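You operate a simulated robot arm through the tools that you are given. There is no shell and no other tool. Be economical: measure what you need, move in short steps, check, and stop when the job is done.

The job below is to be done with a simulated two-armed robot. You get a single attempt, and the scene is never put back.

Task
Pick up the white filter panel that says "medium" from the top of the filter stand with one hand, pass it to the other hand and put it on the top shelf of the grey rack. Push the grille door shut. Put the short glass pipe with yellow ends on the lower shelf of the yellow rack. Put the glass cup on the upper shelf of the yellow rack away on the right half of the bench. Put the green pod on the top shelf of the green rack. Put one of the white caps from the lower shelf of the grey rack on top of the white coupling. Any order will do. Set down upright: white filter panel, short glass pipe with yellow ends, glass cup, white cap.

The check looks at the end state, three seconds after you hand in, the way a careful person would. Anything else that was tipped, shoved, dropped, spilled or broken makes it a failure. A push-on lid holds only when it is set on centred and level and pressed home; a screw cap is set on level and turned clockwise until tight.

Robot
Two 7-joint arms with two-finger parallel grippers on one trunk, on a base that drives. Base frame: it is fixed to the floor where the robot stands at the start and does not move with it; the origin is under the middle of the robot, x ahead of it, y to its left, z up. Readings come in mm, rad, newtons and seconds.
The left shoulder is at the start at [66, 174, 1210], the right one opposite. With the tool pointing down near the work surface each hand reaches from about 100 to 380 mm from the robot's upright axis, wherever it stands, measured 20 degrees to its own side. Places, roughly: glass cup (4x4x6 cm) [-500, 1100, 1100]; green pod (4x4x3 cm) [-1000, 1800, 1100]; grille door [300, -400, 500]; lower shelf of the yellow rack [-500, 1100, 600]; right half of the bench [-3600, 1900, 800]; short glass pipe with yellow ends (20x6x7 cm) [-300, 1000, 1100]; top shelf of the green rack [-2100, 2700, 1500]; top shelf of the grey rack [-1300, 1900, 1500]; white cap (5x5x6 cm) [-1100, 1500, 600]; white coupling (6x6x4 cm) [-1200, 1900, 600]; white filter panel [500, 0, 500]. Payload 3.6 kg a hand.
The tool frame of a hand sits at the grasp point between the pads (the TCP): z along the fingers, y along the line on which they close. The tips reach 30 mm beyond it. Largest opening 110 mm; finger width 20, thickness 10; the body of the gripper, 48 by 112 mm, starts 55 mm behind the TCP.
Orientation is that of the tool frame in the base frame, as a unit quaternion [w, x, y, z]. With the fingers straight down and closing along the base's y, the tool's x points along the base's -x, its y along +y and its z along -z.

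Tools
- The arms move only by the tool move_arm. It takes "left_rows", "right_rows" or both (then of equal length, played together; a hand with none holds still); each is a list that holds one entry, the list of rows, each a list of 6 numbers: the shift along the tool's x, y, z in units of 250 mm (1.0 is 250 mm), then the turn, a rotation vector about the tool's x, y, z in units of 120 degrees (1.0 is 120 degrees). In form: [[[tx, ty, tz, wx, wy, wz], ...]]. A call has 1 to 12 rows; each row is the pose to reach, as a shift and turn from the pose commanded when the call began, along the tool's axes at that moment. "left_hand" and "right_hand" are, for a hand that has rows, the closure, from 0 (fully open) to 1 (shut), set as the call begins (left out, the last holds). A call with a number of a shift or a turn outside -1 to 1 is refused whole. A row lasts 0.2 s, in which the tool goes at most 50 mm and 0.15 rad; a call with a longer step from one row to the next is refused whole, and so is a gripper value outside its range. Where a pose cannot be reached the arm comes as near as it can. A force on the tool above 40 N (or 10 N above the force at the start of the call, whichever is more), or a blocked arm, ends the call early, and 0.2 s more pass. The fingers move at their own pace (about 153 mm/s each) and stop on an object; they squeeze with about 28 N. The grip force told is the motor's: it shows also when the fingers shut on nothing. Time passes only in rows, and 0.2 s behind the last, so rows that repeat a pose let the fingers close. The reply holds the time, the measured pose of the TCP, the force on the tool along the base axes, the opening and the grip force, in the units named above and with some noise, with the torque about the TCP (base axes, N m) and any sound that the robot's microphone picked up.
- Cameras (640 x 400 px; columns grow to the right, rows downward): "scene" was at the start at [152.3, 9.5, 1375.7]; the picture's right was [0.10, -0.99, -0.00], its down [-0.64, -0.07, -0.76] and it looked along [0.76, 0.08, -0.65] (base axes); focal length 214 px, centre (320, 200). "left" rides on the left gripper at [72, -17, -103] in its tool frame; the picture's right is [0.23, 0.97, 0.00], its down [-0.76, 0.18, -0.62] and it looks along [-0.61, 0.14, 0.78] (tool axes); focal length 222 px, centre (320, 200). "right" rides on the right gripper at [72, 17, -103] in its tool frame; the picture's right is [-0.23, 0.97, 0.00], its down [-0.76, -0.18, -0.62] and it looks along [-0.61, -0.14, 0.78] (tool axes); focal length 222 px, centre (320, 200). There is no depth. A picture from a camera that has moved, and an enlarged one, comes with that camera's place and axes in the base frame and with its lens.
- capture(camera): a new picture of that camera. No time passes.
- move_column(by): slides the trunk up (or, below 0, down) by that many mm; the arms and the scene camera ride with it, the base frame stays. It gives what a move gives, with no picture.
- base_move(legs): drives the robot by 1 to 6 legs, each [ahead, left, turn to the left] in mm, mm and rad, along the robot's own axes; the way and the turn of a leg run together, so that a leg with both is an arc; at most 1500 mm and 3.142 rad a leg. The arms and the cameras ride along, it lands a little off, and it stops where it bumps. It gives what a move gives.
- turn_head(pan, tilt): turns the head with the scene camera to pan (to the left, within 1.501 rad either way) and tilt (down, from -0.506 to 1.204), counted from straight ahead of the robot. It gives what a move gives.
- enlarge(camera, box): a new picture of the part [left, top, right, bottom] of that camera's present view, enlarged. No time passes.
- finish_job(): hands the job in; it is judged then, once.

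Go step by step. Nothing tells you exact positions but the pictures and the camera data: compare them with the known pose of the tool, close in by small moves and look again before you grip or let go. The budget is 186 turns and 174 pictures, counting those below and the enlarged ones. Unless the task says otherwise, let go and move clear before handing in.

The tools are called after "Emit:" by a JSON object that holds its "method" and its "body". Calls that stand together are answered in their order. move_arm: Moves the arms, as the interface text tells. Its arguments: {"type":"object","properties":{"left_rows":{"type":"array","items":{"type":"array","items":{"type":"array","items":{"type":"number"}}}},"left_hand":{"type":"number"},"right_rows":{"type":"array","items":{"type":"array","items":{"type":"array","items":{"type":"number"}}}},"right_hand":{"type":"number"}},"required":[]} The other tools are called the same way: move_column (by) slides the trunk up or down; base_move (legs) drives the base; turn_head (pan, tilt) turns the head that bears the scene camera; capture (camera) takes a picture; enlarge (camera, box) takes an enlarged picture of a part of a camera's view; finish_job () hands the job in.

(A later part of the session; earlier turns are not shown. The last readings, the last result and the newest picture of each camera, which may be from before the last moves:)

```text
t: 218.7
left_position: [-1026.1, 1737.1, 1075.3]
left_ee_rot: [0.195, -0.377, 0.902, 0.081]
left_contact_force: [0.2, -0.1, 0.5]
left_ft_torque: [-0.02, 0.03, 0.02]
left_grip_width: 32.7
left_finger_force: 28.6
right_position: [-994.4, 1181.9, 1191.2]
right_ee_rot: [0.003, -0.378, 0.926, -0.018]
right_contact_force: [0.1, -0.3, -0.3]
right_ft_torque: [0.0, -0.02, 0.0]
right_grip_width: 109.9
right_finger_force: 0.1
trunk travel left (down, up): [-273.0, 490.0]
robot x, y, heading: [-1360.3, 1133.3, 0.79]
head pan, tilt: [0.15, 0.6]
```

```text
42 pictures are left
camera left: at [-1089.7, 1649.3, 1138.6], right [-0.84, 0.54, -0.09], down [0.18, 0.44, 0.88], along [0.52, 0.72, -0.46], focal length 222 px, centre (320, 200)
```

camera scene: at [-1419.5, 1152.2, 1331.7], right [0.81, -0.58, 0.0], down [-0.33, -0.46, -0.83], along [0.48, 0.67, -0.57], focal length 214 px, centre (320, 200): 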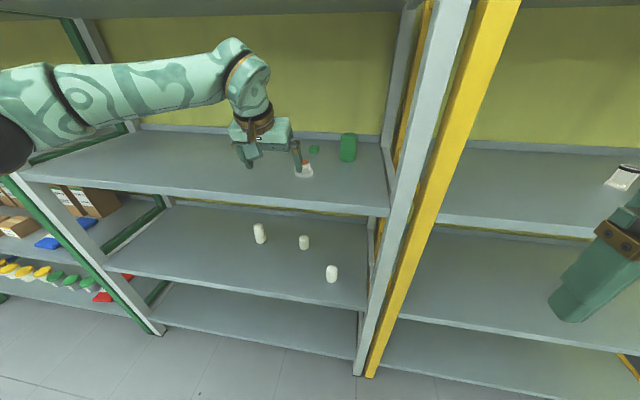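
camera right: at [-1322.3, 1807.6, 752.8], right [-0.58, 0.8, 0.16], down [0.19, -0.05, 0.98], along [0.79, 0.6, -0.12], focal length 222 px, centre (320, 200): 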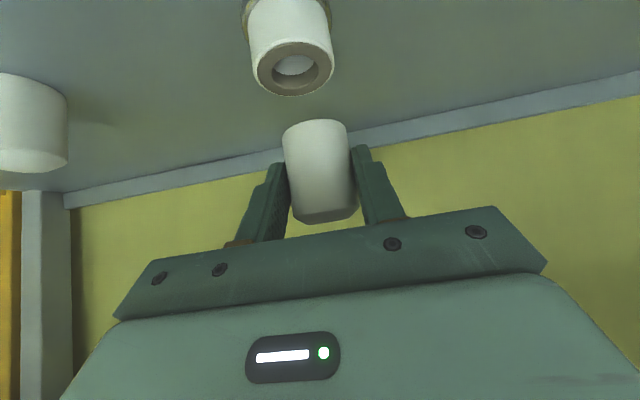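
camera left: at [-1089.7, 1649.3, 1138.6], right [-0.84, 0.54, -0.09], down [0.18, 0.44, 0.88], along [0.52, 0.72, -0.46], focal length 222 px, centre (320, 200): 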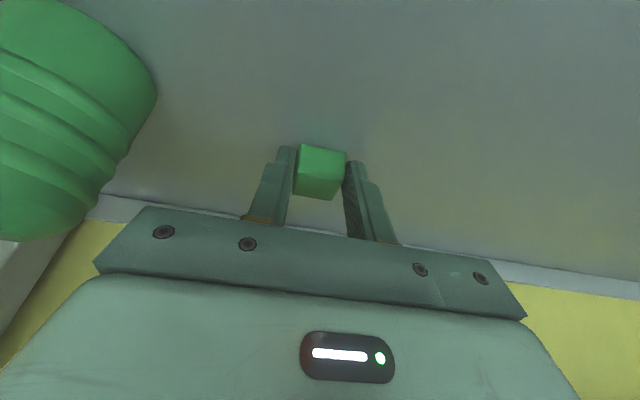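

The pod is gripped (32.7 mm). I lift it and back out of the rack.

Emit:
{"method": "move_arm", "body": {"left_rows": [[[-0.06, 0, -0.13, 0, 0, 0], [-0.118, 0, -0.254, 0, 0, 0], [-0.118, 0, -0.254, 0, 0, 0]]]}}

Emit:
{"method": "base_move", "body": {"legs": [[-420, 0, 0]]}}

Emit:
{"method": "move_column", "body": {"by": 400}}

Emit:
{"method": "base_move", "body": {"legs": [[0, 1200, 0]]}}

Emit:
{"method": "turn_head", "body": {"pan": 0.2, "tilt": 0.4}}

Emit:
{"method": "capture", "body": {"camera": "scene"}}

```text
t: 219.4
left_position: [-1025.8, 1736.7, 1144.5]
left_ee_rot: [0.196, -0.376, 0.902, 0.081]
left_contact_force: [0.0, 1.3, -1.0]
left_ft_torque: [-0.01, 0.04, 0.0]
left_grip_width: 32.7
left_finger_force: 27.9
right_position: [-993.6, 1181.5, 1192.0]
right_ee_rot: [0.003, -0.378, 0.926, -0.017]
right_contact_force: [-0.2, 0.0, -0.3]
right_ft_torque: [0.01, -0.01, -0.02]
right_grip_width: 109.9
right_finger_force: 0.0
trunk travel left (down, up): [-273.0, 490.0]
robot x, y, heading: [-1361.1, 1129.6, 0.789]
head pan, tilt: [0.15, 0.6]
```

```text
t: 222.0
left_position: [-1318.4, 1443.3, 1144.3]
left_ee_rot: [0.195, -0.378, 0.901, 0.082]
left_contact_force: [0.1, -0.4, 0.3]
left_ft_torque: [-0.02, -0.02, 0.01]
left_grip_width: 32.8
left_finger_force: 28.3
right_position: [-1286.6, 888.8, 1193.5]
right_ee_rot: [0.004, -0.38, 0.925, -0.018]
right_contact_force: [0.3, 0.2, -0.5]
right_ft_torque: [-0.01, -0.02, 0.02]
right_grip_width: 109.9
right_finger_force: 0.2
trunk travel left (down, up): [-273.0, 490.0]
robot x, y, heading: [-1652.8, 835.3, 0.793]
head pan, tilt: [0.15, 0.6]
```

```text
t: 225.8
left_position: [-1339.8, 1422.3, 1596.5]
left_ee_rot: [0.231, -0.374, 0.893, 0.097]
left_contact_force: [0.1, -0.2, 0.5]
left_ft_torque: [-0.02, 0.0, -0.01]
left_grip_width: 32.7
left_finger_force: 28.4
right_position: [-1286.2, 889.7, 1592.5]
right_ee_rot: [0.002, -0.379, 0.925, -0.018]
right_contact_force: [0.3, 0.0, 0.2]
right_ft_torque: [-0.01, -0.04, 0.02]
right_grip_width: 110.1
right_finger_force: 0.0
trunk travel left (down, up): [-673.0, 90.0]
robot x, y, heading: [-1648.9, 834.9, 0.794]
head pan, tilt: [0.15, 0.6]
```

```text
t: 231.8
left_position: [-2194.6, 2237.8, 1597.5]
left_ee_rot: [0.23, -0.385, 0.888, 0.1]
left_contact_force: [-0.4, 0.9, -0.3]
left_ft_torque: [0.02, 0.02, 0.03]
left_grip_width: 32.9
left_finger_force: 27.5
right_position: [-2126.5, 1708.4, 1592.4]
right_ee_rot: [0.004, -0.39, 0.921, -0.017]
right_contact_force: [0.5, -0.6, -0.7]
right_ft_torque: [-0.01, 0.0, 0.01]
right_grip_width: 110.0
right_finger_force: 0.0
trunk travel left (down, up): [-673.0, 90.0]
robot x, y, heading: [-2493.7, 1647.0, 0.814]
head pan, tilt: [0.15, 0.6]
```

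```text
t: 232.5
left_position: [-2193.2, 2239.3, 1596.3]
left_ee_rot: [0.232, -0.385, 0.888, 0.1]
left_contact_force: [0.0, -0.1, -0.2]
left_ft_torque: [0.01, 0.02, 0.02]
left_grip_width: 32.6
left_finger_force: 28.3
right_position: [-2127.3, 1708.7, 1592.7]
right_ee_rot: [0.003, -0.39, 0.921, -0.018]
right_contact_force: [0.1, 0.2, 0.3]
right_ft_torque: [-0.02, 0.0, 0.02]
right_grip_width: 110.3
right_finger_force: 0.0
trunk travel left (down, up): [-673.0, 90.0]
robot x, y, heading: [-2491.0, 1644.4, 0.814]
head pan, tilt: [0.201, 0.4]
```

```text
41 pictures are left
camera scene: at [-2435.4, 1734.0, 1753.0], right [0.85, -0.53, 0.0], down [-0.21, -0.33, -0.92], along [0.49, 0.78, -0.39], focal length 214 px, centre (320, 200)
```

scene: 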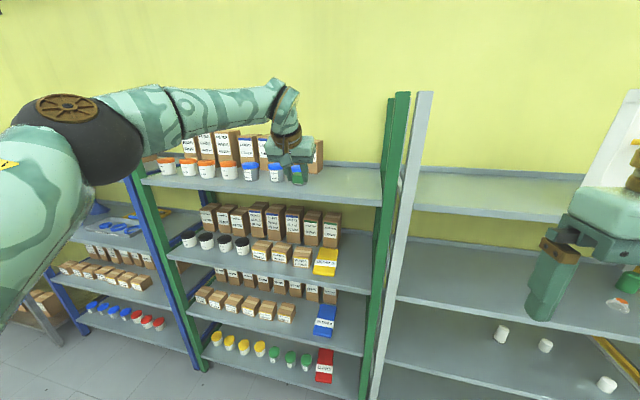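

The green rack's top shelf is free at its right end. I drive so the pod is over that free spot.

Emit:
{"method": "base_move", "body": {"legs": [[262, -122, -0.02]]}}

Emit:
{"method": "capture", "body": {"camera": "scene"}}

Emit:
{"method": "capture", "body": {"camera": "left"}}

```text
t: 234.5
left_position: [-1919.5, 2332.6, 1597.0]
left_ee_rot: [0.233, -0.376, 0.892, 0.097]
left_contact_force: [-0.4, -0.7, 0.5]
left_ft_torque: [-0.03, -0.01, -0.04]
left_grip_width: 32.6
left_finger_force: 27.4
right_position: [-1861.1, 1801.1, 1592.3]
right_ee_rot: [0.004, -0.381, 0.924, -0.017]
right_contact_force: [0.1, -0.8, -0.1]
right_ft_torque: [-0.06, -0.01, 0.01]
right_grip_width: 110.1
right_finger_force: 0.1
trunk travel left (down, up): [-673.0, 90.0]
robot x, y, heading: [-2224.2, 1746.0, 0.799]
head pan, tilt: [0.201, 0.4]
```

```text
40 pictures are left
camera scene: at [-2169.1, 1832.6, 1753.1], right [0.84, -0.54, 0.0], down [-0.21, -0.33, -0.92], along [0.5, 0.77, -0.39], focal length 214 px, centre (320, 200)
```

scene: 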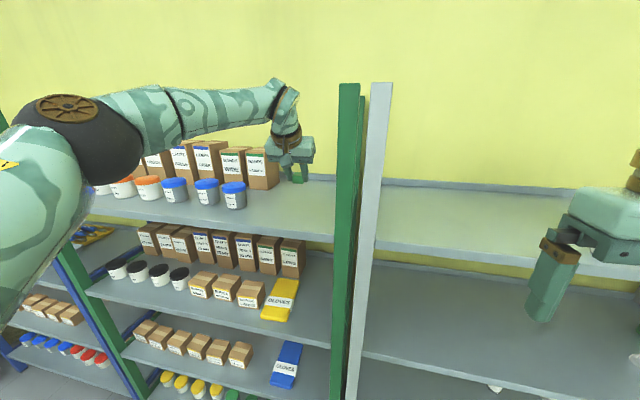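

```text
39 pictures are left
camera left: at [-1983.9, 2241.7, 1652.0], right [-0.84, 0.54, -0.11], down [0.12, 0.38, 0.92], along [0.54, 0.75, -0.39], focal length 222 px, centre (320, 200)
```

left: 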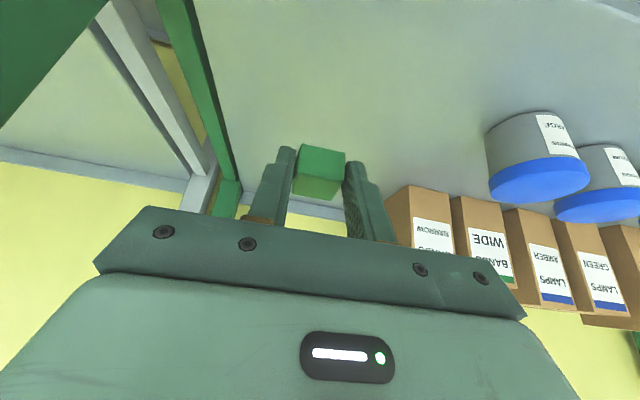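

Emit:
{"method": "move_arm", "body": {"left_rows": [[[0.04, 0, 0.08, 0, 0.01, 0], [0.08, 0, 0.16, 0, 0.02, 0], [0.12, 0, 0.23, 0, 0.029, 0], [0.152, 0, 0.282, 0, 0.029, 0], [0.152, 0, 0.282, 0, 0.029, 0]]]}}

Emit:
{"method": "capture", "body": {"camera": "left"}}

```text
t: 235.7
left_position: [-1915.6, 2334.0, 1516.0]
left_ee_rot: [0.205, -0.378, 0.899, 0.085]
left_contact_force: [-0.4, 0.0, 0.0]
left_ft_torque: [-0.03, 0.0, 0.03]
left_grip_width: 32.6
left_finger_force: 27.6
right_position: [-1860.3, 1800.2, 1592.1]
right_ee_rot: [0.003, -0.381, 0.924, -0.018]
right_contact_force: [-0.8, 0.1, -0.3]
right_ft_torque: [-0.02, -0.01, -0.01]
right_grip_width: 110.1
right_finger_force: 0.0
trunk travel left (down, up): [-673.0, 90.0]
robot x, y, heading: [-2226.5, 1745.8, 0.794]
head pan, tilt: [0.201, 0.4]
```

```text
38 pictures are left
camera left: at [-1979.3, 2245.7, 1577.9], right [-0.84, 0.53, -0.1], down [0.16, 0.42, 0.89], along [0.52, 0.73, -0.44], focal length 222 px, centre (320, 200)
```

left: 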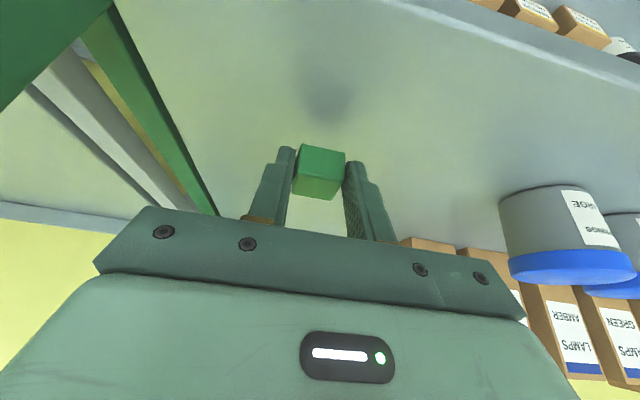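

Emit:
{"method": "move_arm", "body": {"left_rows": [[[0.012, 0, 0.026, 0, 0, 0], [0.024, 0, 0.05, 0, 0, 0], [0.024, 0, 0.05, 0, 0, 0]]]}}

Emit:
{"method": "move_arm", "body": {"left_rows": [[[0.007, 0, 0.014, 0, 0, 0], [0.007, 0, 0.014, 0, 0, 0]]]}}

Emit:
{"method": "move_arm", "body": {"left_rows": [[[0.007, 0, 0.014, 0, 0, 0], [0.007, 0, 0.014, 0, 0, 0]]]}}

Emit:
{"method": "capture", "body": {"camera": "left"}}

```text
t: 236.5
left_position: [-1915.0, 2335.6, 1503.9]
left_ee_rot: [0.205, -0.379, 0.898, 0.086]
left_contact_force: [-1.3, 0.1, 0.1]
left_ft_torque: [0.0, -0.01, 0.01]
left_grip_width: 32.9
left_finger_force: 27.4
right_position: [-1859.7, 1802.1, 1592.0]
right_ee_rot: [0.004, -0.381, 0.925, -0.017]
right_contact_force: [0.6, 0.3, 1.1]
right_ft_torque: [0.03, -0.04, 0.0]
right_grip_width: 110.1
right_finger_force: 0.0
trunk travel left (down, up): [-673.0, 90.0]
robot x, y, heading: [-2222.8, 1745.0, 0.795]
head pan, tilt: [0.201, 0.4]
```

```text
t: 237.1
left_position: [-1915.1, 2334.2, 1500.4]
left_ee_rot: [0.206, -0.379, 0.898, 0.086]
left_contact_force: [-0.7, 0.5, -0.8]
left_ft_torque: [0.05, 0.01, 0.02]
left_grip_width: 33.0
left_finger_force: 28.0
right_position: [-1861.0, 1801.5, 1593.1]
right_ee_rot: [0.004, -0.382, 0.924, -0.018]
right_contact_force: [-0.2, -0.2, 0.4]
right_ft_torque: [-0.03, 0.03, -0.03]
right_grip_width: 110.0
right_finger_force: 0.0
trunk travel left (down, up): [-673.0, 90.0]
robot x, y, heading: [-2224.5, 1744.8, 0.795]
head pan, tilt: [0.201, 0.4]
```

```text
t: 237.7
left_position: [-1916.1, 2334.4, 1495.8]
left_ee_rot: [0.205, -0.378, 0.898, 0.086]
left_contact_force: [-0.1, 1.1, 0.2]
left_ft_torque: [-0.02, 0.01, 0.04]
left_grip_width: 32.7
left_finger_force: 27.9
right_position: [-1859.6, 1800.9, 1594.0]
right_ee_rot: [0.003, -0.381, 0.924, -0.018]
right_contact_force: [0.2, -0.4, -0.3]
right_ft_torque: [0.01, 0.0, 0.0]
right_grip_width: 110.1
right_finger_force: 0.1
trunk travel left (down, up): [-673.0, 90.0]
robot x, y, heading: [-2222.8, 1748.0, 0.797]
head pan, tilt: [0.201, 0.4]
```

```text
37 pictures are left
camera left: at [-1978.8, 2245.3, 1556.7], right [-0.84, 0.53, -0.1], down [0.16, 0.42, 0.89], along [0.52, 0.73, -0.44], focal length 222 px, centre (320, 200)
```

left: 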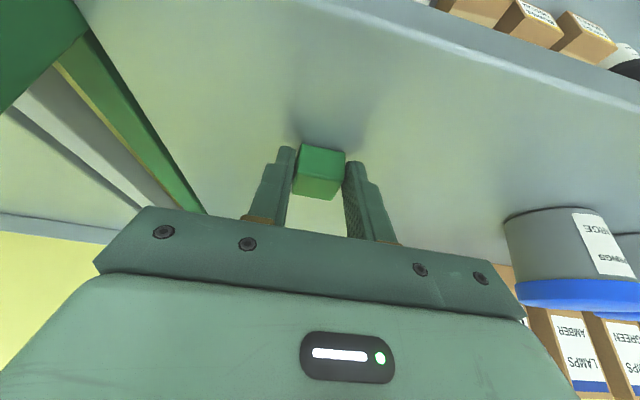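

Emit:
{"method": "move_arm", "body": {"left_rows": [[[0.007, 0, 0.014, 0, 0, 0], [0.007, 0, 0.014, 0, 0, 0]]]}}

Emit:
{"method": "move_arm", "body": {"left_rows": [[[0.007, 0, 0.014, 0, 0, 0], [0.007, 0, 0.014, 0, 0, 0]]]}}

```text
t: 238.3
left_position: [-1915.7, 2333.2, 1493.5]
left_ee_rot: [0.208, -0.378, 0.898, 0.087]
left_contact_force: [1.6, 3.4, 14.4]
left_ft_torque: [0.12, -0.04, -0.02]
left_grip_width: 32.8
left_finger_force: 27.8
right_position: [-1861.1, 1801.0, 1592.6]
right_ee_rot: [0.003, -0.381, 0.924, -0.017]
right_contact_force: [0.4, -0.1, 0.1]
right_ft_torque: [-0.01, 0.01, -0.04]
right_grip_width: 109.8
right_finger_force: 0.0
trunk travel left (down, up): [-673.0, 90.0]
robot x, y, heading: [-2223.2, 1747.3, 0.799]
head pan, tilt: [0.201, 0.4]
```

```text
t: 238.9
left_position: [-1916.5, 2333.9, 1491.1]
left_ee_rot: [0.209, -0.379, 0.898, 0.087]
left_contact_force: [1.9, 5.9, 31.8]
left_ft_torque: [0.47, 0.03, -0.17]
left_grip_width: 32.6
left_finger_force: 28.0
right_position: [-1860.1, 1799.8, 1593.6]
right_ee_rot: [0.004, -0.381, 0.924, -0.017]
right_contact_force: [-0.4, -0.1, 0.5]
right_ft_torque: [-0.01, 0.02, 0.0]
right_grip_width: 109.9
right_finger_force: 0.0
trunk travel left (down, up): [-673.0, 90.0]
robot x, y, heading: [-2226.2, 1748.2, 0.794]
head pan, tilt: [0.201, 0.4]
```

The pod is on the shelf. I relieve, open partly, lift away and back off, then check.

Emit:
{"method": "move_arm", "body": {"left_rows": [[[-0.007, 0, -0.014, 0, 0, 0], [-0.007, 0, -0.014, 0, 0, 0]]]}}

Emit:
{"method": "move_arm", "body": {"left_rows": [[[0, 0, 0, 0, 0, 0], [0, 0, 0, 0, 0, 0], [-0.04, 0, -0.08, 0, 0, 0], [-0.1, 0, -0.2, 0, 0, 0], [-0.16, 0, -0.32, 0, 0, 0]]], "left_hand": 0.35}}

Emit:
{"method": "base_move", "body": {"legs": [[-320, 0, 0]]}}

Emit:
{"method": "enlarge", "body": {"camera": "scene", "box": [180, 100, 500, 300]}}

```text
t: 239.5
left_position: [-1917.2, 2333.4, 1491.6]
left_ee_rot: [0.205, -0.379, 0.898, 0.087]
left_contact_force: [2.8, 5.2, 17.3]
left_ft_torque: [0.28, -0.02, 0.0]
left_grip_width: 32.9
left_finger_force: 28.3
right_position: [-1861.9, 1800.5, 1593.2]
right_ee_rot: [0.004, -0.381, 0.924, -0.018]
right_contact_force: [-0.5, -0.2, 0.1]
right_ft_torque: [0.05, -0.01, 0.02]
right_grip_width: 110.2
right_finger_force: 0.1
trunk travel left (down, up): [-673.0, 90.0]
robot x, y, heading: [-2224.3, 1743.7, 0.798]
head pan, tilt: [0.201, 0.4]
```

```text
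t: 240.7
left_position: [-1924.0, 2327.1, 1578.3]
left_ee_rot: [0.205, -0.38, 0.898, 0.085]
left_contact_force: [0.0, 0.2, -0.2]
left_ft_torque: [0.05, -0.03, -0.03]
left_grip_width: 71.5
left_finger_force: 0.0
left hand out of reach, approached as far as the arm can: row 5
right_position: [-1861.8, 1800.6, 1592.5]
right_ee_rot: [0.004, -0.381, 0.924, -0.018]
right_contact_force: [-0.2, 0.4, -0.3]
right_ft_torque: [-0.04, -0.07, 0.01]
right_grip_width: 110.1
right_finger_force: 0.1
trunk travel left (down, up): [-673.0, 90.0]
robot x, y, heading: [-2223.7, 1746.9, 0.793]
head pan, tilt: [0.201, 0.4]
```

```text
t: 242.8
left_position: [-2138.4, 2102.7, 1577.5]
left_ee_rot: [0.205, -0.376, 0.9, 0.085]
left_contact_force: [-0.3, 1.4, 0.9]
left_ft_torque: [-0.03, 0.02, 0.0]
left_grip_width: 71.4
left_finger_force: 0.0
right_position: [-2078.3, 1576.9, 1592.5]
right_ee_rot: [0.002, -0.378, 0.926, -0.017]
right_contact_force: [0.5, 0.6, -0.9]
right_ft_torque: [-0.02, -0.01, 0.0]
right_grip_width: 110.1
right_finger_force: 0.1
trunk travel left (down, up): [-673.0, 90.0]
robot x, y, heading: [-2447.0, 1523.3, 0.791]
head pan, tilt: [0.201, 0.4]
```

```text
2.00 times, centred on (340, 200) of scene
camera zoom: at [-2386.2, 1610.5, 1752.9], right [0.84, -0.55, 0.0], down [-0.21, -0.33, -0.92], along [0.51, 0.77, -0.39], focal length 429 px, centre (280, 200)
```

zoom: 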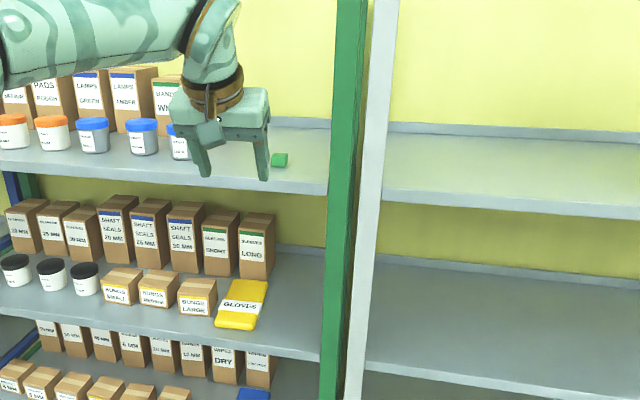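

The pod is placed. Now to the yellow rack: I lower the trunk, drive right along the aisle and look at the cup and the pipe.

Emit:
{"method": "move_column", "body": {"by": -400}}

Emit:
{"method": "base_move", "body": {"legs": [[0, -1000, 0], [0, -950, 0]]}}

Emit:
{"method": "turn_head", "body": {"pan": 0.1, "tilt": 0.4}}

Emit:
{"method": "capture", "body": {"camera": "scene"}}

```text
t: 246.6
left_position: [-2139.8, 2101.7, 1178.2]
left_ee_rot: [0.206, -0.376, 0.899, 0.085]
left_contact_force: [-0.3, -1.0, 0.8]
left_ft_torque: [0.03, 0.0, -0.02]
left_grip_width: 71.4
left_finger_force: 0.1
right_position: [-2080.8, 1575.2, 1192.8]
right_ee_rot: [0.003, -0.379, 0.925, -0.018]
right_contact_force: [-0.4, -0.2, 0.1]
right_ft_torque: [0.01, 0.02, -0.01]
right_grip_width: 110.4
right_finger_force: 0.0
trunk travel left (down, up): [-273.0, 490.0]
robot x, y, heading: [-2444.5, 1523.5, 0.786]
head pan, tilt: [0.201, 0.4]
```

```text
t: 256.2
left_position: [-777.9, 747.0, 1178.2]
left_ee_rot: [0.206, -0.373, 0.901, 0.084]
left_contact_force: [-0.7, 0.2, -0.2]
left_ft_torque: [0.03, 0.02, -0.03]
left_grip_width: 71.5
left_finger_force: 0.0
right_position: [-723.6, 220.7, 1193.1]
right_ee_rot: [0.002, -0.376, 0.927, -0.018]
right_contact_force: [-0.6, -0.7, -0.7]
right_ft_torque: [-0.01, 0.03, 0.02]
right_grip_width: 110.0
right_finger_force: 0.0
trunk travel left (down, up): [-273.0, 490.0]
robot x, y, heading: [-1086.5, 167.7, 0.776]
head pan, tilt: [0.201, 0.4]
```

```text
t: 256.9
left_position: [-779.2, 748.1, 1178.1]
left_ee_rot: [0.206, -0.374, 0.9, 0.085]
left_contact_force: [0.9, 1.1, 0.1]
left_ft_torque: [-0.01, 0.02, -0.03]
left_grip_width: 71.6
left_finger_force: 0.1
right_position: [-722.3, 220.1, 1192.3]
right_ee_rot: [0.002, -0.376, 0.927, -0.018]
right_contact_force: [-0.3, -0.1, 0.4]
right_ft_torque: [0.02, 0.03, -0.02]
right_grip_width: 110.1
right_finger_force: 0.1
trunk travel left (down, up): [-273.0, 490.0]
robot x, y, heading: [-1089.1, 169.4, 0.785]
head pan, tilt: [0.099, 0.4]
```

```text
35 pictures are left
camera scene: at [-966.3, 306.1, 1349.8], right [0.77, -0.63, 0.0], down [-0.25, -0.3, -0.92], along [0.58, 0.71, -0.39], focal length 214 px, centre (320, 200)
```

scene: 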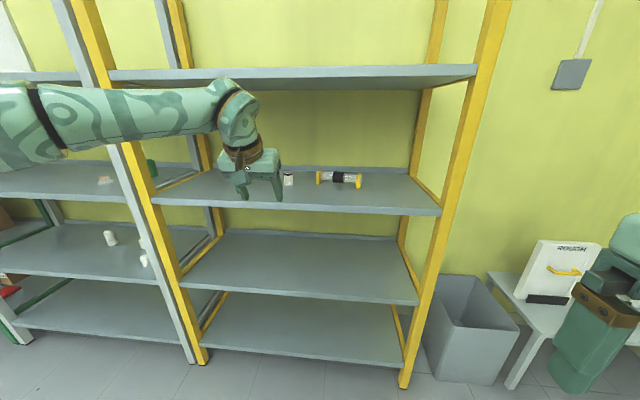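

Emit:
{"method": "enlarge", "body": {"camera": "scene", "box": [260, 150, 380, 210]}}

Emit:
{"method": "enlarge", "body": {"camera": "left", "box": [180, 60, 480, 240]}}

```text
5.33 times, centred on (320, 180) of scene
camera zoom: at [-966.3, 306.1, 1349.8], right [0.77, -0.63, 0.0], down [-0.25, -0.3, -0.92], along [0.58, 0.71, -0.39], focal length 1144 px, centre (320, 307)
```

zoom: 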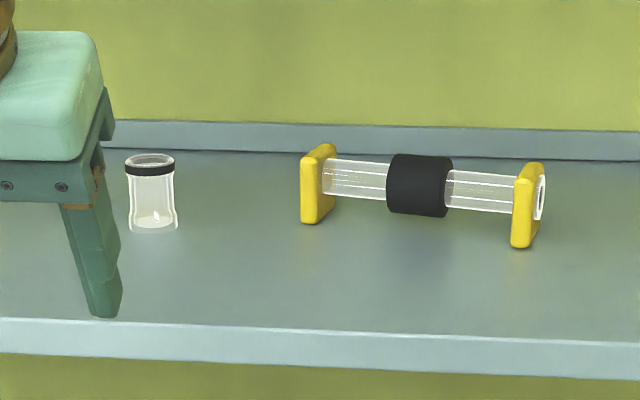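

```text
2.13 times, centred on (330, 150) of left
camera zoom: at [-843.3, 659.1, 1239.0], right [-0.83, 0.54, -0.1], down [0.17, 0.42, 0.89], along [0.53, 0.73, -0.44], focal length 474 px, centre (299, 307)
```

zoom: 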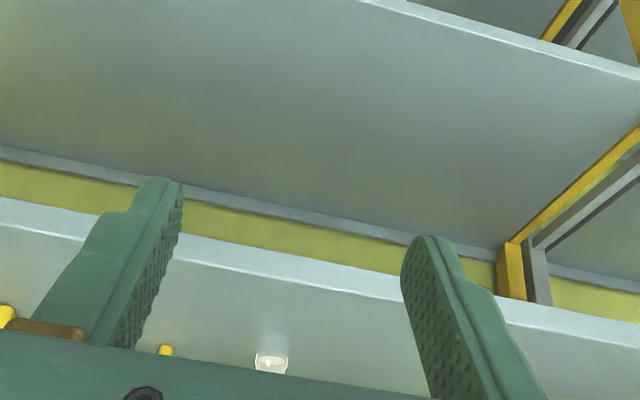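

The cup is at about (-505, 1088) and the pipe centre at (-351, 935) with its axis about 15° off the shelf line. I prepare the left hand tool-down, turned to close across the pipe, in free air first.

Emit:
{"method": "move_column", "body": {"by": -120}}

Emit:
{"method": "move_arm", "body": {"left_rows": [[[0.056, -0.006, -0.068, -0.014, 0.0183, -0.0613], [0.112, -0.013, -0.136, -0.028, 0.0365, -0.1225], [0.168, -0.019, -0.204, -0.042, 0.0548, -0.1838], [0.224, -0.026, -0.272, -0.056, 0.0731, -0.245], [0.28, -0.032, -0.34, -0.07, 0.0914, -0.3063], [0.336, -0.038, -0.408, -0.084, 0.1096, -0.3675], [0.392, -0.045, -0.476, -0.098, 0.1279, -0.4288], [0.448, -0.051, -0.544, -0.112, 0.1462, -0.49], [0.504, -0.058, -0.612, -0.126, 0.1644, -0.5513], [0.56, -0.064, -0.68, -0.14, 0.1827, -0.6125], [0.56, -0.064, -0.68, -0.14, 0.1827, -0.6125]]], "left_hand": 0}}

```text
t: 258.4
left_position: [-779.9, 746.7, 1058.5]
left_ee_rot: [0.207, -0.373, 0.9, 0.085]
left_contact_force: [-1.0, 0.8, 0.1]
left_ft_torque: [0.03, 0.01, 0.0]
left_grip_width: 71.2
left_finger_force: 0.0
right_position: [-724.0, 220.2, 1073.1]
right_ee_rot: [0.003, -0.375, 0.927, -0.017]
right_contact_force: [0.8, 0.3, 0.4]
right_ft_torque: [0.04, -0.02, 0.0]
right_grip_width: 110.2
right_finger_force: 0.0
trunk travel left (down, up): [-153.0, 610.0]
robot x, y, heading: [-1085.4, 170.5, 0.787]
head pan, tilt: [0.099, 0.4]
```

```text
t: 260.8
left_position: [-910.4, 593.9, 1149.6]
left_ee_rot: [0.0, 0.867, -0.499, 0.001]
left_contact_force: [0.4, -0.5, 0.1]
left_ft_torque: [-0.02, 0.04, 0.01]
left_grip_width: 109.8
left_finger_force: 0.1
right_position: [-721.6, 220.7, 1072.1]
right_ee_rot: [0.002, -0.375, 0.927, -0.017]
right_contact_force: [0.2, 1.4, 0.2]
right_ft_torque: [0.02, 0.01, 0.0]
right_grip_width: 109.9
right_finger_force: 0.1
trunk travel left (down, up): [-153.0, 610.0]
robot x, y, heading: [-1087.6, 169.4, 0.779]
head pan, tilt: [0.099, 0.4]
```

The pose works. I move the right hand further out to the right so it clears the rack's end post, then approach.

Emit:
{"method": "move_arm", "body": {"right_rows": [[[0.04, -0.12, -0.1, 0, 0, 0], [0.08, -0.25, -0.2, 0, 0, 0], [0.13, -0.38, -0.3, 0, 0, 0], [0.2, -0.5, -0.4, 0, 0, 0], [0.2, -0.5, -0.4, 0, 0, 0]]]}}

Emit:
{"method": "base_move", "body": {"legs": [[350, 24, 0.006]]}}

Emit:
{"method": "capture", "body": {"camera": "scene"}}

Emit:
{"method": "capture", "body": {"camera": "left"}}

```text
t: 262.0
left_position: [-911.0, 595.0, 1149.3]
left_ee_rot: [0.0, 0.865, -0.501, 0.0]
left_contact_force: [-0.5, 0.2, 0.0]
left_ft_torque: [0.01, -0.01, -0.02]
left_grip_width: 110.3
left_finger_force: 0.1
right_position: [-714.7, 150.4, 1132.9]
right_ee_rot: [0.002, -0.375, 0.927, -0.017]
right_contact_force: [0.7, 0.0, -0.1]
right_ft_torque: [0.0, -0.02, 0.0]
right_grip_width: 110.2
right_finger_force: 0.0
right hand out of reach, approached as far as the arm can: row 2, 3, 4, 5
trunk travel left (down, up): [-153.0, 610.0]
robot x, y, heading: [-1090.1, 171.8, 0.785]
head pan, tilt: [0.099, 0.4]
```

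```text
t: 264.3
left_position: [-675.9, 866.4, 1149.0]
left_ee_rot: [0.0, 0.867, -0.499, 0.001]
left_contact_force: [0.0, 0.5, -0.4]
left_ft_torque: [-0.01, 0.0, 0.0]
left_grip_width: 110.2
left_finger_force: 0.1
right_position: [-477.4, 422.4, 1133.3]
right_ee_rot: [0.003, -0.378, 0.926, -0.018]
right_contact_force: [0.5, 0.2, 0.4]
right_ft_torque: [0.01, 0.04, 0.01]
right_grip_width: 109.8
right_finger_force: 0.0
trunk travel left (down, up): [-153.0, 610.0]
robot x, y, heading: [-854.7, 437.8, 0.794]
head pan, tilt: [0.099, 0.4]
```

```text
32 pictures are left
camera scene: at [-686.4, 621.9, 1224.5], right [0.78, -0.63, 0.0], down [-0.25, -0.3, -0.92], along [0.58, 0.71, -0.39], focal length 214 px, centre (320, 200)
```

scene: 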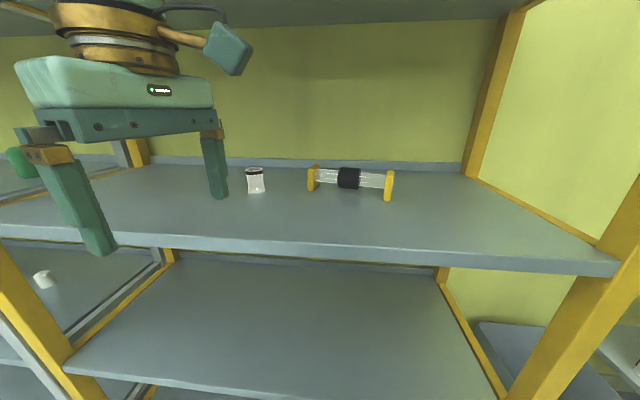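

```text
31 pictures are left
camera left: at [-623.8, 813.8, 1252.5], right [-0.73, -0.69, 0.0], down [-0.54, 0.57, 0.62], along [-0.43, 0.45, -0.78], focal length 222 px, centre (320, 200)
```

left: 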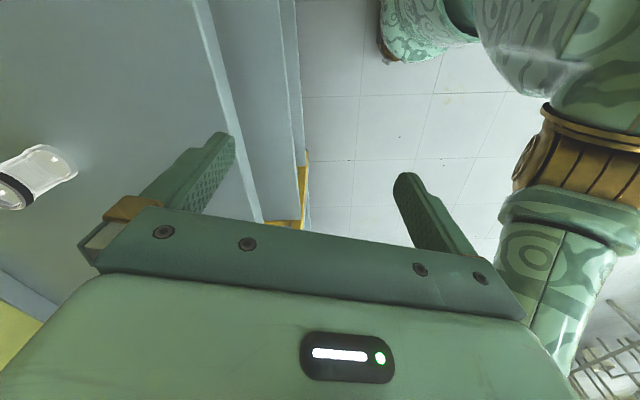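

Refined pipe centre: about (-325, 957). I approach with the robot turned slightly right, which keeps my right arm clear of the rack post.

Emit:
{"method": "base_move", "body": {"legs": [[132, -62, 0], [0, 0, -0.259]]}}

Emit:
{"method": "move_arm", "body": {"left_rows": [[[0, 0, 0, 0, 0, -0.06], [0, 0, 0, 0, 0, -0.122], [0, 0, 0, 0, 0, -0.122]]]}}

Emit:
{"method": "capture", "body": {"camera": "scene"}}

```text
t: 266.5
left_position: [-435.4, 857.4, 1149.2]
left_ee_rot: [0.0, 0.796, -0.605, 0.0]
left_contact_force: [0.5, 0.9, -0.4]
left_ft_torque: [0.03, 0.01, 0.03]
left_grip_width: 110.1
left_finger_force: 0.1
right_position: [-355.6, 377.7, 1132.5]
right_ee_rot: [0.001, -0.257, 0.966, -0.017]
right_contact_force: [0.0, 0.7, 0.8]
right_ft_torque: [0.04, 0.01, -0.02]
right_grip_width: 110.0
right_finger_force: 0.0
trunk travel left (down, up): [-153.0, 610.0]
robot x, y, heading: [-715.0, 490.2, 0.536]
head pan, tilt: [0.099, 0.4]
```

```text
t: 267.3
left_position: [-436.5, 857.7, 1150.3]
left_ee_rot: [0.001, 0.867, -0.498, -0.001]
left_contact_force: [-0.1, 0.3, -0.3]
left_ft_torque: [0.01, -0.01, -0.01]
left_grip_width: 109.9
left_finger_force: 0.0
right_position: [-356.4, 379.9, 1132.7]
right_ee_rot: [0.002, -0.257, 0.966, -0.017]
right_contact_force: [-0.5, -0.6, -0.6]
right_ft_torque: [-0.01, 0.0, -0.03]
right_grip_width: 110.1
right_finger_force: 0.1
trunk travel left (down, up): [-153.0, 610.0]
robot x, y, heading: [-714.0, 488.8, 0.531]
head pan, tilt: [0.099, 0.4]
```

```text
30 pictures are left
camera scene: at [-507.7, 624.2, 1224.7], right [0.59, -0.81, 0.0], down [-0.31, -0.23, -0.92], along [0.74, 0.54, -0.39], focal length 214 px, centre (320, 200)
```

scene: 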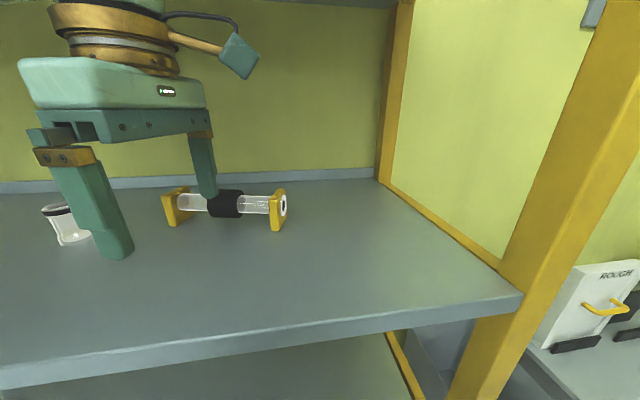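

Emit:
{"method": "base_move", "body": {"legs": [[94, 27, 0]]}}

Emit:
{"method": "capture", "body": {"camera": "left"}}

```text
t: 268.5
left_position: [-368.4, 929.6, 1148.5]
left_ee_rot: [0.001, 0.867, -0.499, 0.0]
left_contact_force: [-0.8, 0.0, -0.1]
left_ft_torque: [-0.03, -0.01, -0.01]
left_grip_width: 110.0
left_finger_force: 0.1
right_position: [-288.2, 450.7, 1132.3]
right_ee_rot: [0.0, -0.255, 0.967, -0.018]
right_contact_force: [-0.4, 0.8, -0.1]
right_ft_torque: [0.0, 0.05, 0.01]
right_grip_width: 109.9
right_finger_force: 0.1
trunk travel left (down, up): [-153.0, 610.0]
robot x, y, heading: [-645.2, 563.4, 0.531]
head pan, tilt: [0.099, 0.4]
```

```text
29 pictures are left
camera left: at [-315.0, 877.1, 1251.9], right [-0.73, -0.68, 0.0], down [-0.54, 0.57, 0.62], along [-0.43, 0.45, -0.78], focal length 222 px, centre (320, 200)
```

left: 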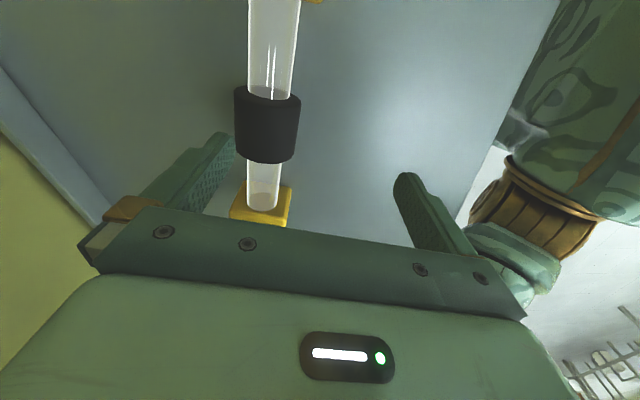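

The pipe lies exactly across the closing direction. I move over the sleeve and go down.

Emit:
{"method": "move_arm", "body": {"left_rows": [[[-0.004, -0.1, 0, 0, 0, 0], [-0.008, -0.188, 0, 0, 0, 0], [-0.008, -0.188, 0.1, 0, 0, 0], [-0.008, -0.188, 0.2, 0, 0, 0], [-0.008, -0.188, 0.266, 0, 0, 0], [-0.008, -0.188, 0.266, 0, 0, 0]]]}}

Emit:
{"method": "capture", "body": {"camera": "left"}}

```text
t: 269.9
left_position: [-327.9, 951.9, 1084.5]
left_ee_rot: [-0.002, 0.866, -0.499, 0.001]
left_contact_force: [1.4, -0.1, 0.6]
left_ft_torque: [0.01, 0.0, -0.06]
left_grip_width: 109.7
left_finger_force: 0.0
right_position: [-291.2, 447.3, 1134.1]
right_ee_rot: [0.002, -0.257, 0.966, -0.017]
right_contact_force: [-0.8, -0.4, -1.1]
right_ft_torque: [-0.05, -0.02, 0.0]
right_grip_width: 110.1
right_finger_force: 0.0
trunk travel left (down, up): [-153.0, 610.0]
robot x, y, heading: [-647.6, 565.1, 0.529]
head pan, tilt: [0.099, 0.4]
```

```text
28 pictures are left
camera left: at [-276.7, 898.8, 1187.3], right [-0.73, -0.68, 0.0], down [-0.54, 0.57, 0.62], along [-0.42, 0.46, -0.78], focal length 222 px, centre (320, 200)
```

left: 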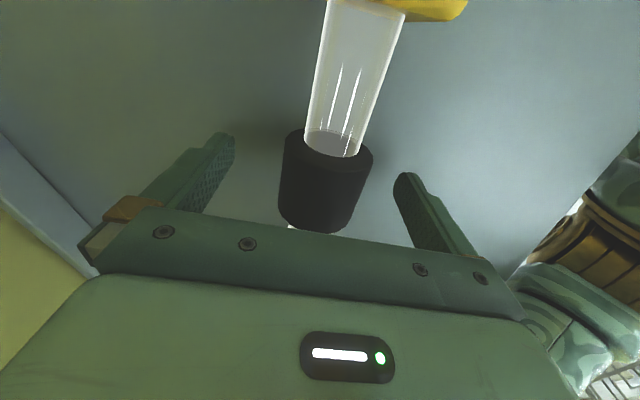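

Emit:
{"method": "move_arm", "body": {"left_rows": [[[0, 0, 0, 0, 0, 0], [0, 0, 0, 0, 0, 0], [0, 0, 0, 0, 0, 0], [0, 0, -0.15, 0, 0, 0], [0, 0, -0.28, 0, 0, 0], [0, 0, -0.28, 0, 0, 0]]], "left_hand": 1}}

Emit:
{"method": "capture", "body": {"camera": "left"}}

```text
t: 271.3
left_position: [-324.4, 954.0, 1153.5]
left_ee_rot: [0.0, 0.867, -0.499, 0.0]
left_contact_force: [-0.1, -0.8, -2.3]
left_ft_torque: [-0.01, 0.0, 0.01]
left_grip_width: 48.5
left_finger_force: 27.9
right_position: [-287.8, 450.0, 1133.0]
right_ee_rot: [0.0, -0.256, 0.966, -0.018]
right_contact_force: [-0.2, 0.6, 0.5]
right_ft_torque: [0.02, 0.03, 0.0]
right_grip_width: 109.9
right_finger_force: 0.1
trunk travel left (down, up): [-153.0, 610.0]
robot x, y, heading: [-647.8, 564.8, 0.531]
head pan, tilt: [0.099, 0.4]
```

```text
27 pictures are left
camera left: at [-272.7, 901.6, 1256.3], right [-0.73, -0.68, 0.0], down [-0.54, 0.57, 0.62], along [-0.43, 0.45, -0.78], focal length 222 px, centre (320, 200)
```

left: 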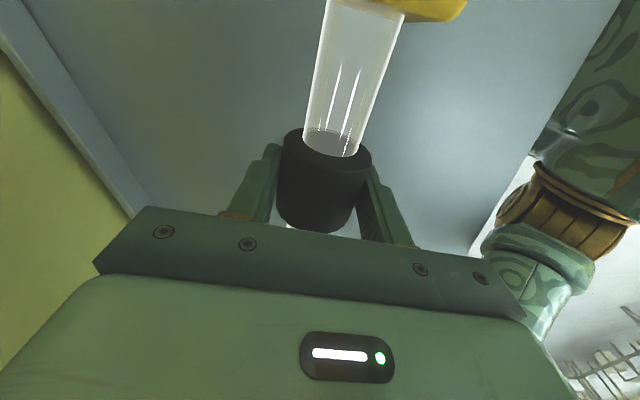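

The pipe is gripped and lifted. I back out, face the rack squarely, lower the trunk and bring the pipe down in free air to check elbow posture before entering the lower shelf.

Emit:
{"method": "base_move", "body": {"legs": [[-380, 0, 0], [0, 0, 0.26]]}}

Emit:
{"method": "move_column", "body": {"by": -145}}

Emit:
{"method": "move_arm", "body": {"left_rows": [[[0, 0, 0.15, 0, 0, 0], [0, 0.02, 0.3, 0, 0, 0], [0, 0.04, 0.45, 0, 0, 0], [0, 0.06, 0.6, 0, 0, 0], [0, 0.06, 0.75, 0, 0, 0], [0, 0.06, 0.9, 0, 0, 0], [0, 0.06, 1.0, 0, 0, 0], [0, 0.06, 1.0, 0, 0, 0]]]}}

Emit:
{"method": "turn_head", "body": {"pan": 0.5, "tilt": 0.6}}

Emit:
{"method": "capture", "body": {"camera": "scene"}}

```text
t: 274.6
left_position: [-765.5, 833.3, 1152.8]
left_ee_rot: [0.001, 0.924, -0.382, 0.001]
left_contact_force: [0.8, 0.1, -2.7]
left_ft_torque: [-0.02, -0.04, 0.01]
left_grip_width: 48.0
left_finger_force: 27.9
right_position: [-597.5, 354.2, 1132.4]
right_ee_rot: [0.002, -0.382, 0.924, -0.018]
right_contact_force: [-1.0, 0.4, 0.2]
right_ft_torque: [0.01, -0.01, -0.03]
right_grip_width: 110.0
right_finger_force: 0.0
trunk travel left (down, up): [-153.0, 610.0]
robot x, y, heading: [-970.6, 373.7, 0.792]
head pan, tilt: [0.099, 0.4]
```

```text
t: 276.3
left_position: [-766.1, 831.2, 1008.3]
left_ee_rot: [0.0, 0.924, -0.381, 0.002]
left_contact_force: [0.1, -0.4, -1.8]
left_ft_torque: [0.0, 0.0, 0.0]
left_grip_width: 48.1
left_finger_force: 28.0
right_position: [-543.2, 413.1, 959.1]
right_ee_rot: [-0.088, -0.38, 0.919, -0.055]
right_contact_force: [-0.4, 0.3, 0.7]
right_ft_torque: [0.03, -0.02, -0.01]
right_grip_width: 110.1
right_finger_force: 0.0
trunk travel left (down, up): [-8.0, 755.0]
robot x, y, heading: [-974.7, 371.8, 0.795]
head pan, tilt: [0.099, 0.4]
```

```text
t: 278.1
left_position: [-774.5, 821.8, 756.3]
left_ee_rot: [0.0, 0.925, -0.38, 0.001]
left_contact_force: [-0.2, -0.2, -2.8]
left_ft_torque: [-0.03, -0.02, 0.0]
left_grip_width: 47.9
left_finger_force: 28.1
right_position: [-542.4, 414.5, 958.7]
right_ee_rot: [-0.088, -0.38, 0.919, -0.054]
right_contact_force: [0.8, 0.2, -0.3]
right_ft_torque: [0.0, 0.03, 0.02]
right_grip_width: 110.0
right_finger_force: 0.2
trunk travel left (down, up): [-8.0, 755.0]
robot x, y, heading: [-970.9, 371.1, 0.794]
head pan, tilt: [0.099, 0.4]
```

```text
t: 278.9
left_position: [-775.8, 821.2, 757.1]
left_ee_rot: [0.0, 0.925, -0.38, 0.0]
left_contact_force: [-0.7, 0.3, -3.2]
left_ft_torque: [0.01, 0.01, -0.02]
left_grip_width: 48.0
left_finger_force: 27.8
right_position: [-543.6, 413.1, 959.2]
right_ee_rot: [-0.088, -0.38, 0.919, -0.055]
right_contact_force: [-0.2, -0.2, 0.2]
right_ft_torque: [0.01, 0.03, 0.0]
right_grip_width: 109.9
right_finger_force: 0.1
trunk travel left (down, up): [-8.0, 755.0]
robot x, y, heading: [-973.7, 374.3, 0.792]
head pan, tilt: [0.499, 0.6]
```

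```text
26 pictures are left
camera scene: at [-778.4, 630.9, 1050.2], right [0.96, -0.27, 0.0], down [-0.16, -0.54, -0.82], along [0.23, 0.79, -0.57], focal length 214 px, centre (320, 200)
```

scene: 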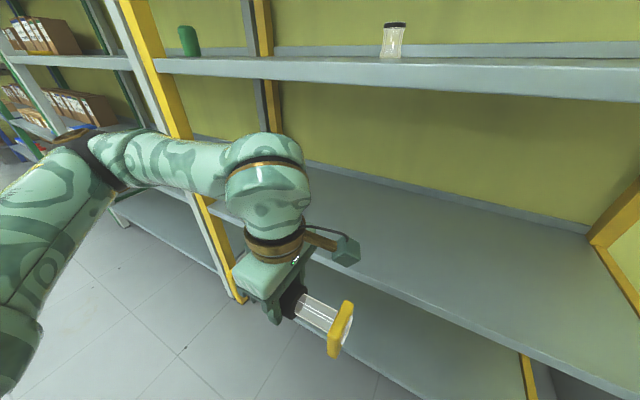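

The elbow stays low and outside. I lower to 30 mm above shelf level and drive in over the lower shelf.

Emit:
{"method": "move_arm", "body": {"left_rows": [[[0, 0, 0.12, 0, 0, 0], [0, 0, 0.26, 0, 0, 0], [0, 0, 0.26, 0, 0, 0]]]}}

Emit:
{"method": "base_move", "body": {"legs": [[130, -90, 0]]}}

Emit:
{"method": "capture", "body": {"camera": "scene"}}

```text
t: 279.7
left_position: [-773.5, 821.7, 693.0]
left_ee_rot: [0.0, 0.924, -0.381, 0.0]
left_contact_force: [-0.4, -1.3, -1.6]
left_ft_torque: [-0.02, -0.02, 0.01]
left_grip_width: 47.9
left_finger_force: 28.3
right_position: [-543.0, 414.0, 958.1]
right_ee_rot: [-0.087, -0.38, 0.919, -0.054]
right_contact_force: [0.0, 0.0, 0.3]
right_ft_torque: [-0.01, 0.01, 0.02]
right_grip_width: 109.8
right_finger_force: 0.0
trunk travel left (down, up): [-8.0, 755.0]
robot x, y, heading: [-972.1, 373.7, 0.796]
head pan, tilt: [0.499, 0.6]
```

```text
t: 281.1
left_position: [-615.1, 850.7, 692.5]
left_ee_rot: [0.0, 0.924, -0.382, 0.0]
left_contact_force: [0.1, -0.5, -2.4]
left_ft_torque: [0.04, -0.01, -0.03]
left_grip_width: 48.0
left_finger_force: 28.1
right_position: [-385.2, 443.0, 959.1]
right_ee_rot: [-0.088, -0.38, 0.919, -0.055]
right_contact_force: [0.5, -0.4, 0.1]
right_ft_torque: [0.01, -0.03, -0.03]
right_grip_width: 109.8
right_finger_force: 0.0
trunk travel left (down, up): [-8.0, 755.0]
robot x, y, heading: [-814.6, 398.2, 0.793]
head pan, tilt: [0.499, 0.6]
```

```text
25 pictures are left
camera scene: at [-620.8, 659.9, 1050.0], right [0.96, -0.28, 0.0], down [-0.16, -0.54, -0.82], along [0.23, 0.79, -0.57], focal length 214 px, centre (320, 200)
```

scene: 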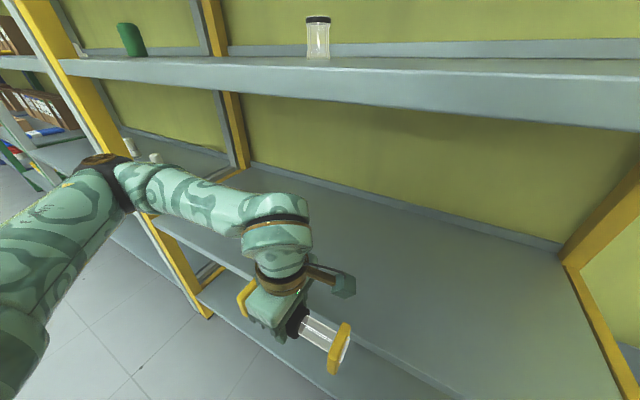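

Emit:
{"method": "base_move", "body": {"legs": [[118, 0, 0]]}}

Emit:
{"method": "capture", "body": {"camera": "scene"}}

```text
t: 282.5
left_position: [-531.4, 934.5, 693.4]
left_ee_rot: [0.001, 0.923, -0.385, 0.0]
left_contact_force: [0.0, 0.8, -1.3]
left_ft_torque: [-0.02, 0.03, 0.03]
left_grip_width: 48.1
left_finger_force: 28.4
right_position: [-306.0, 523.5, 958.6]
right_ee_rot: [-0.083, -0.379, 0.92, -0.055]
right_contact_force: [1.0, -0.6, 0.2]
right_ft_torque: [-0.01, 0.03, 0.01]
right_grip_width: 110.0
right_finger_force: 0.0
trunk travel left (down, up): [-8.0, 755.0]
robot x, y, heading: [-735.2, 485.3, 0.787]
head pan, tilt: [0.499, 0.6]
stopped in leg 1: the robot was blocked; the commanded pose is now the measured one
```

```text
24 pictures are left
camera scene: at [-537.9, 743.2, 1050.6], right [0.96, -0.28, 0.0], down [-0.16, -0.54, -0.83], along [0.23, 0.79, -0.56], focal length 214 px, centre (320, 200)
```

scene: 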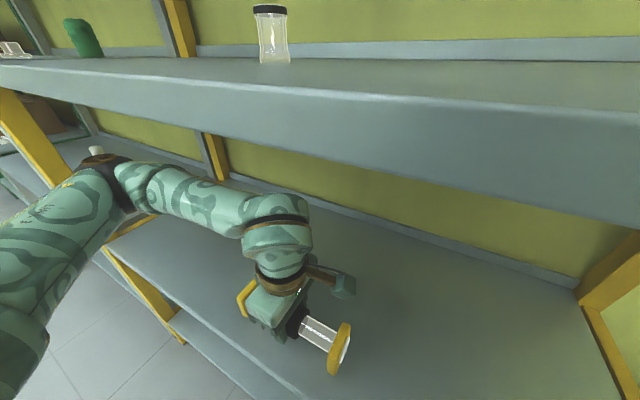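

The head just reached the upper shelf edge, but the pipe is already in place over the lower shelf. I back 8 mm and lower it.

Emit:
{"method": "base_move", "body": {"legs": [[-10, 0, 0]]}}

Emit:
{"method": "move_arm", "body": {"left_rows": [[[0, 0, 0.04, 0, 0, 0], [0, 0, 0.08, 0, 0, 0], [0, 0, 0.08, 0, 0, 0]]]}}

Emit:
{"method": "move_arm", "body": {"left_rows": [[[0, 0, 0.016, 0, 0, 0], [0, 0, 0.016, 0, 0, 0]]]}}

Emit:
{"method": "move_arm", "body": {"left_rows": [[[0, 0, 0.016, 0, 0, 0], [0, 0, 0.016, 0, 0, 0]]]}}

```text
t: 283.2
left_position: [-538.8, 928.1, 692.1]
left_ee_rot: [0.001, 0.923, -0.384, 0.0]
left_contact_force: [0.1, -0.1, -1.8]
left_ft_torque: [0.02, 0.0, -0.05]
left_grip_width: 47.9
left_finger_force: 27.6
right_position: [-311.1, 517.8, 958.0]
right_ee_rot: [-0.084, -0.38, 0.92, -0.056]
right_contact_force: [0.7, 0.2, 0.0]
right_ft_torque: [0.02, -0.03, 0.01]
right_grip_width: 110.2
right_finger_force: 0.0
trunk travel left (down, up): [-8.0, 755.0]
robot x, y, heading: [-739.1, 477.4, 0.788]
head pan, tilt: [0.499, 0.6]
```

```text
t: 284.1
left_position: [-539.3, 928.7, 672.3]
left_ee_rot: [0.0, 0.923, -0.384, 0.0]
left_contact_force: [-0.2, -0.2, -2.6]
left_ft_torque: [-0.01, 0.0, 0.02]
left_grip_width: 48.1
left_finger_force: 28.2
right_position: [-311.2, 517.5, 958.0]
right_ee_rot: [-0.084, -0.381, 0.919, -0.056]
right_contact_force: [-0.7, 0.5, 0.2]
right_ft_torque: [0.01, -0.02, -0.02]
right_grip_width: 109.8
right_finger_force: 0.0
trunk travel left (down, up): [-8.0, 755.0]
robot x, y, heading: [-740.2, 478.1, 0.788]
head pan, tilt: [0.499, 0.6]
```

```text
t: 284.6
left_position: [-539.0, 927.7, 668.2]
left_ee_rot: [0.0, 0.923, -0.384, 0.001]
left_contact_force: [-0.6, -0.3, -1.9]
left_ft_torque: [0.0, -0.02, 0.01]
left_grip_width: 47.9
left_finger_force: 27.5
right_position: [-309.8, 518.0, 958.2]
right_ee_rot: [-0.084, -0.38, 0.919, -0.056]
right_contact_force: [0.5, -0.3, -0.5]
right_ft_torque: [0.02, 0.01, 0.0]
right_grip_width: 109.8
right_finger_force: 0.1
trunk travel left (down, up): [-8.0, 755.0]
robot x, y, heading: [-738.6, 474.9, 0.791]
head pan, tilt: [0.499, 0.6]
```

```text
t: 285.2
left_position: [-538.5, 927.7, 664.2]
left_ee_rot: [-0.001, 0.923, -0.385, 0.002]
left_contact_force: [-0.1, -0.4, 4.6]
left_ft_torque: [0.09, -0.16, 0.06]
left_grip_width: 47.9
left_finger_force: 28.0
right_position: [-310.8, 517.6, 957.8]
right_ee_rot: [-0.085, -0.38, 0.92, -0.055]
right_contact_force: [0.6, -0.6, -0.7]
right_ft_torque: [-0.01, 0.0, 0.0]
right_grip_width: 110.1
right_finger_force: 0.0
trunk travel left (down, up): [-8.0, 755.0]
robot x, y, heading: [-734.8, 478.4, 0.788]
head pan, tilt: [0.499, 0.6]
```

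Emit:
{"method": "move_arm", "body": {"left_rows": [[[0, 0, 0.008, 0, 0, 0], [0, 0, 0.008, 0, 0, 0]]]}}

Emit:
{"method": "capture", "body": {"camera": "left"}}

```text
t: 285.9
left_position: [-538.4, 927.2, 664.3]
left_ee_rot: [-0.002, 0.923, -0.384, 0.002]
left_contact_force: [-1.3, 6.6, 31.0]
left_ft_torque: [-0.01, 0.01, -0.56]
left_grip_width: 47.9
left_finger_force: 28.0
right_position: [-311.6, 516.5, 958.6]
right_ee_rot: [-0.084, -0.379, 0.92, -0.055]
right_contact_force: [-0.6, 0.1, -0.5]
right_ft_torque: [0.01, -0.01, 0.03]
right_grip_width: 110.2
right_finger_force: 0.1
trunk travel left (down, up): [-8.0, 755.0]
robot x, y, heading: [-739.6, 477.9, 0.789]
head pan, tilt: [0.499, 0.6]
```

```text
23 pictures are left
camera left: at [-474.8, 889.9, 767.6], right [-0.53, -0.85, -0.01], down [-0.67, 0.41, 0.62], along [-0.52, 0.33, -0.78], focal length 222 px, centre (320, 200)
```

left: 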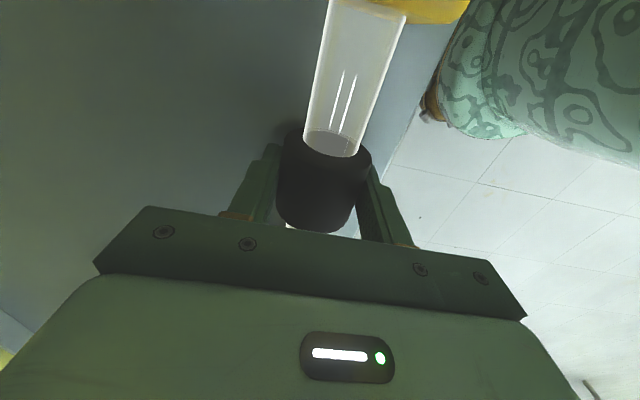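

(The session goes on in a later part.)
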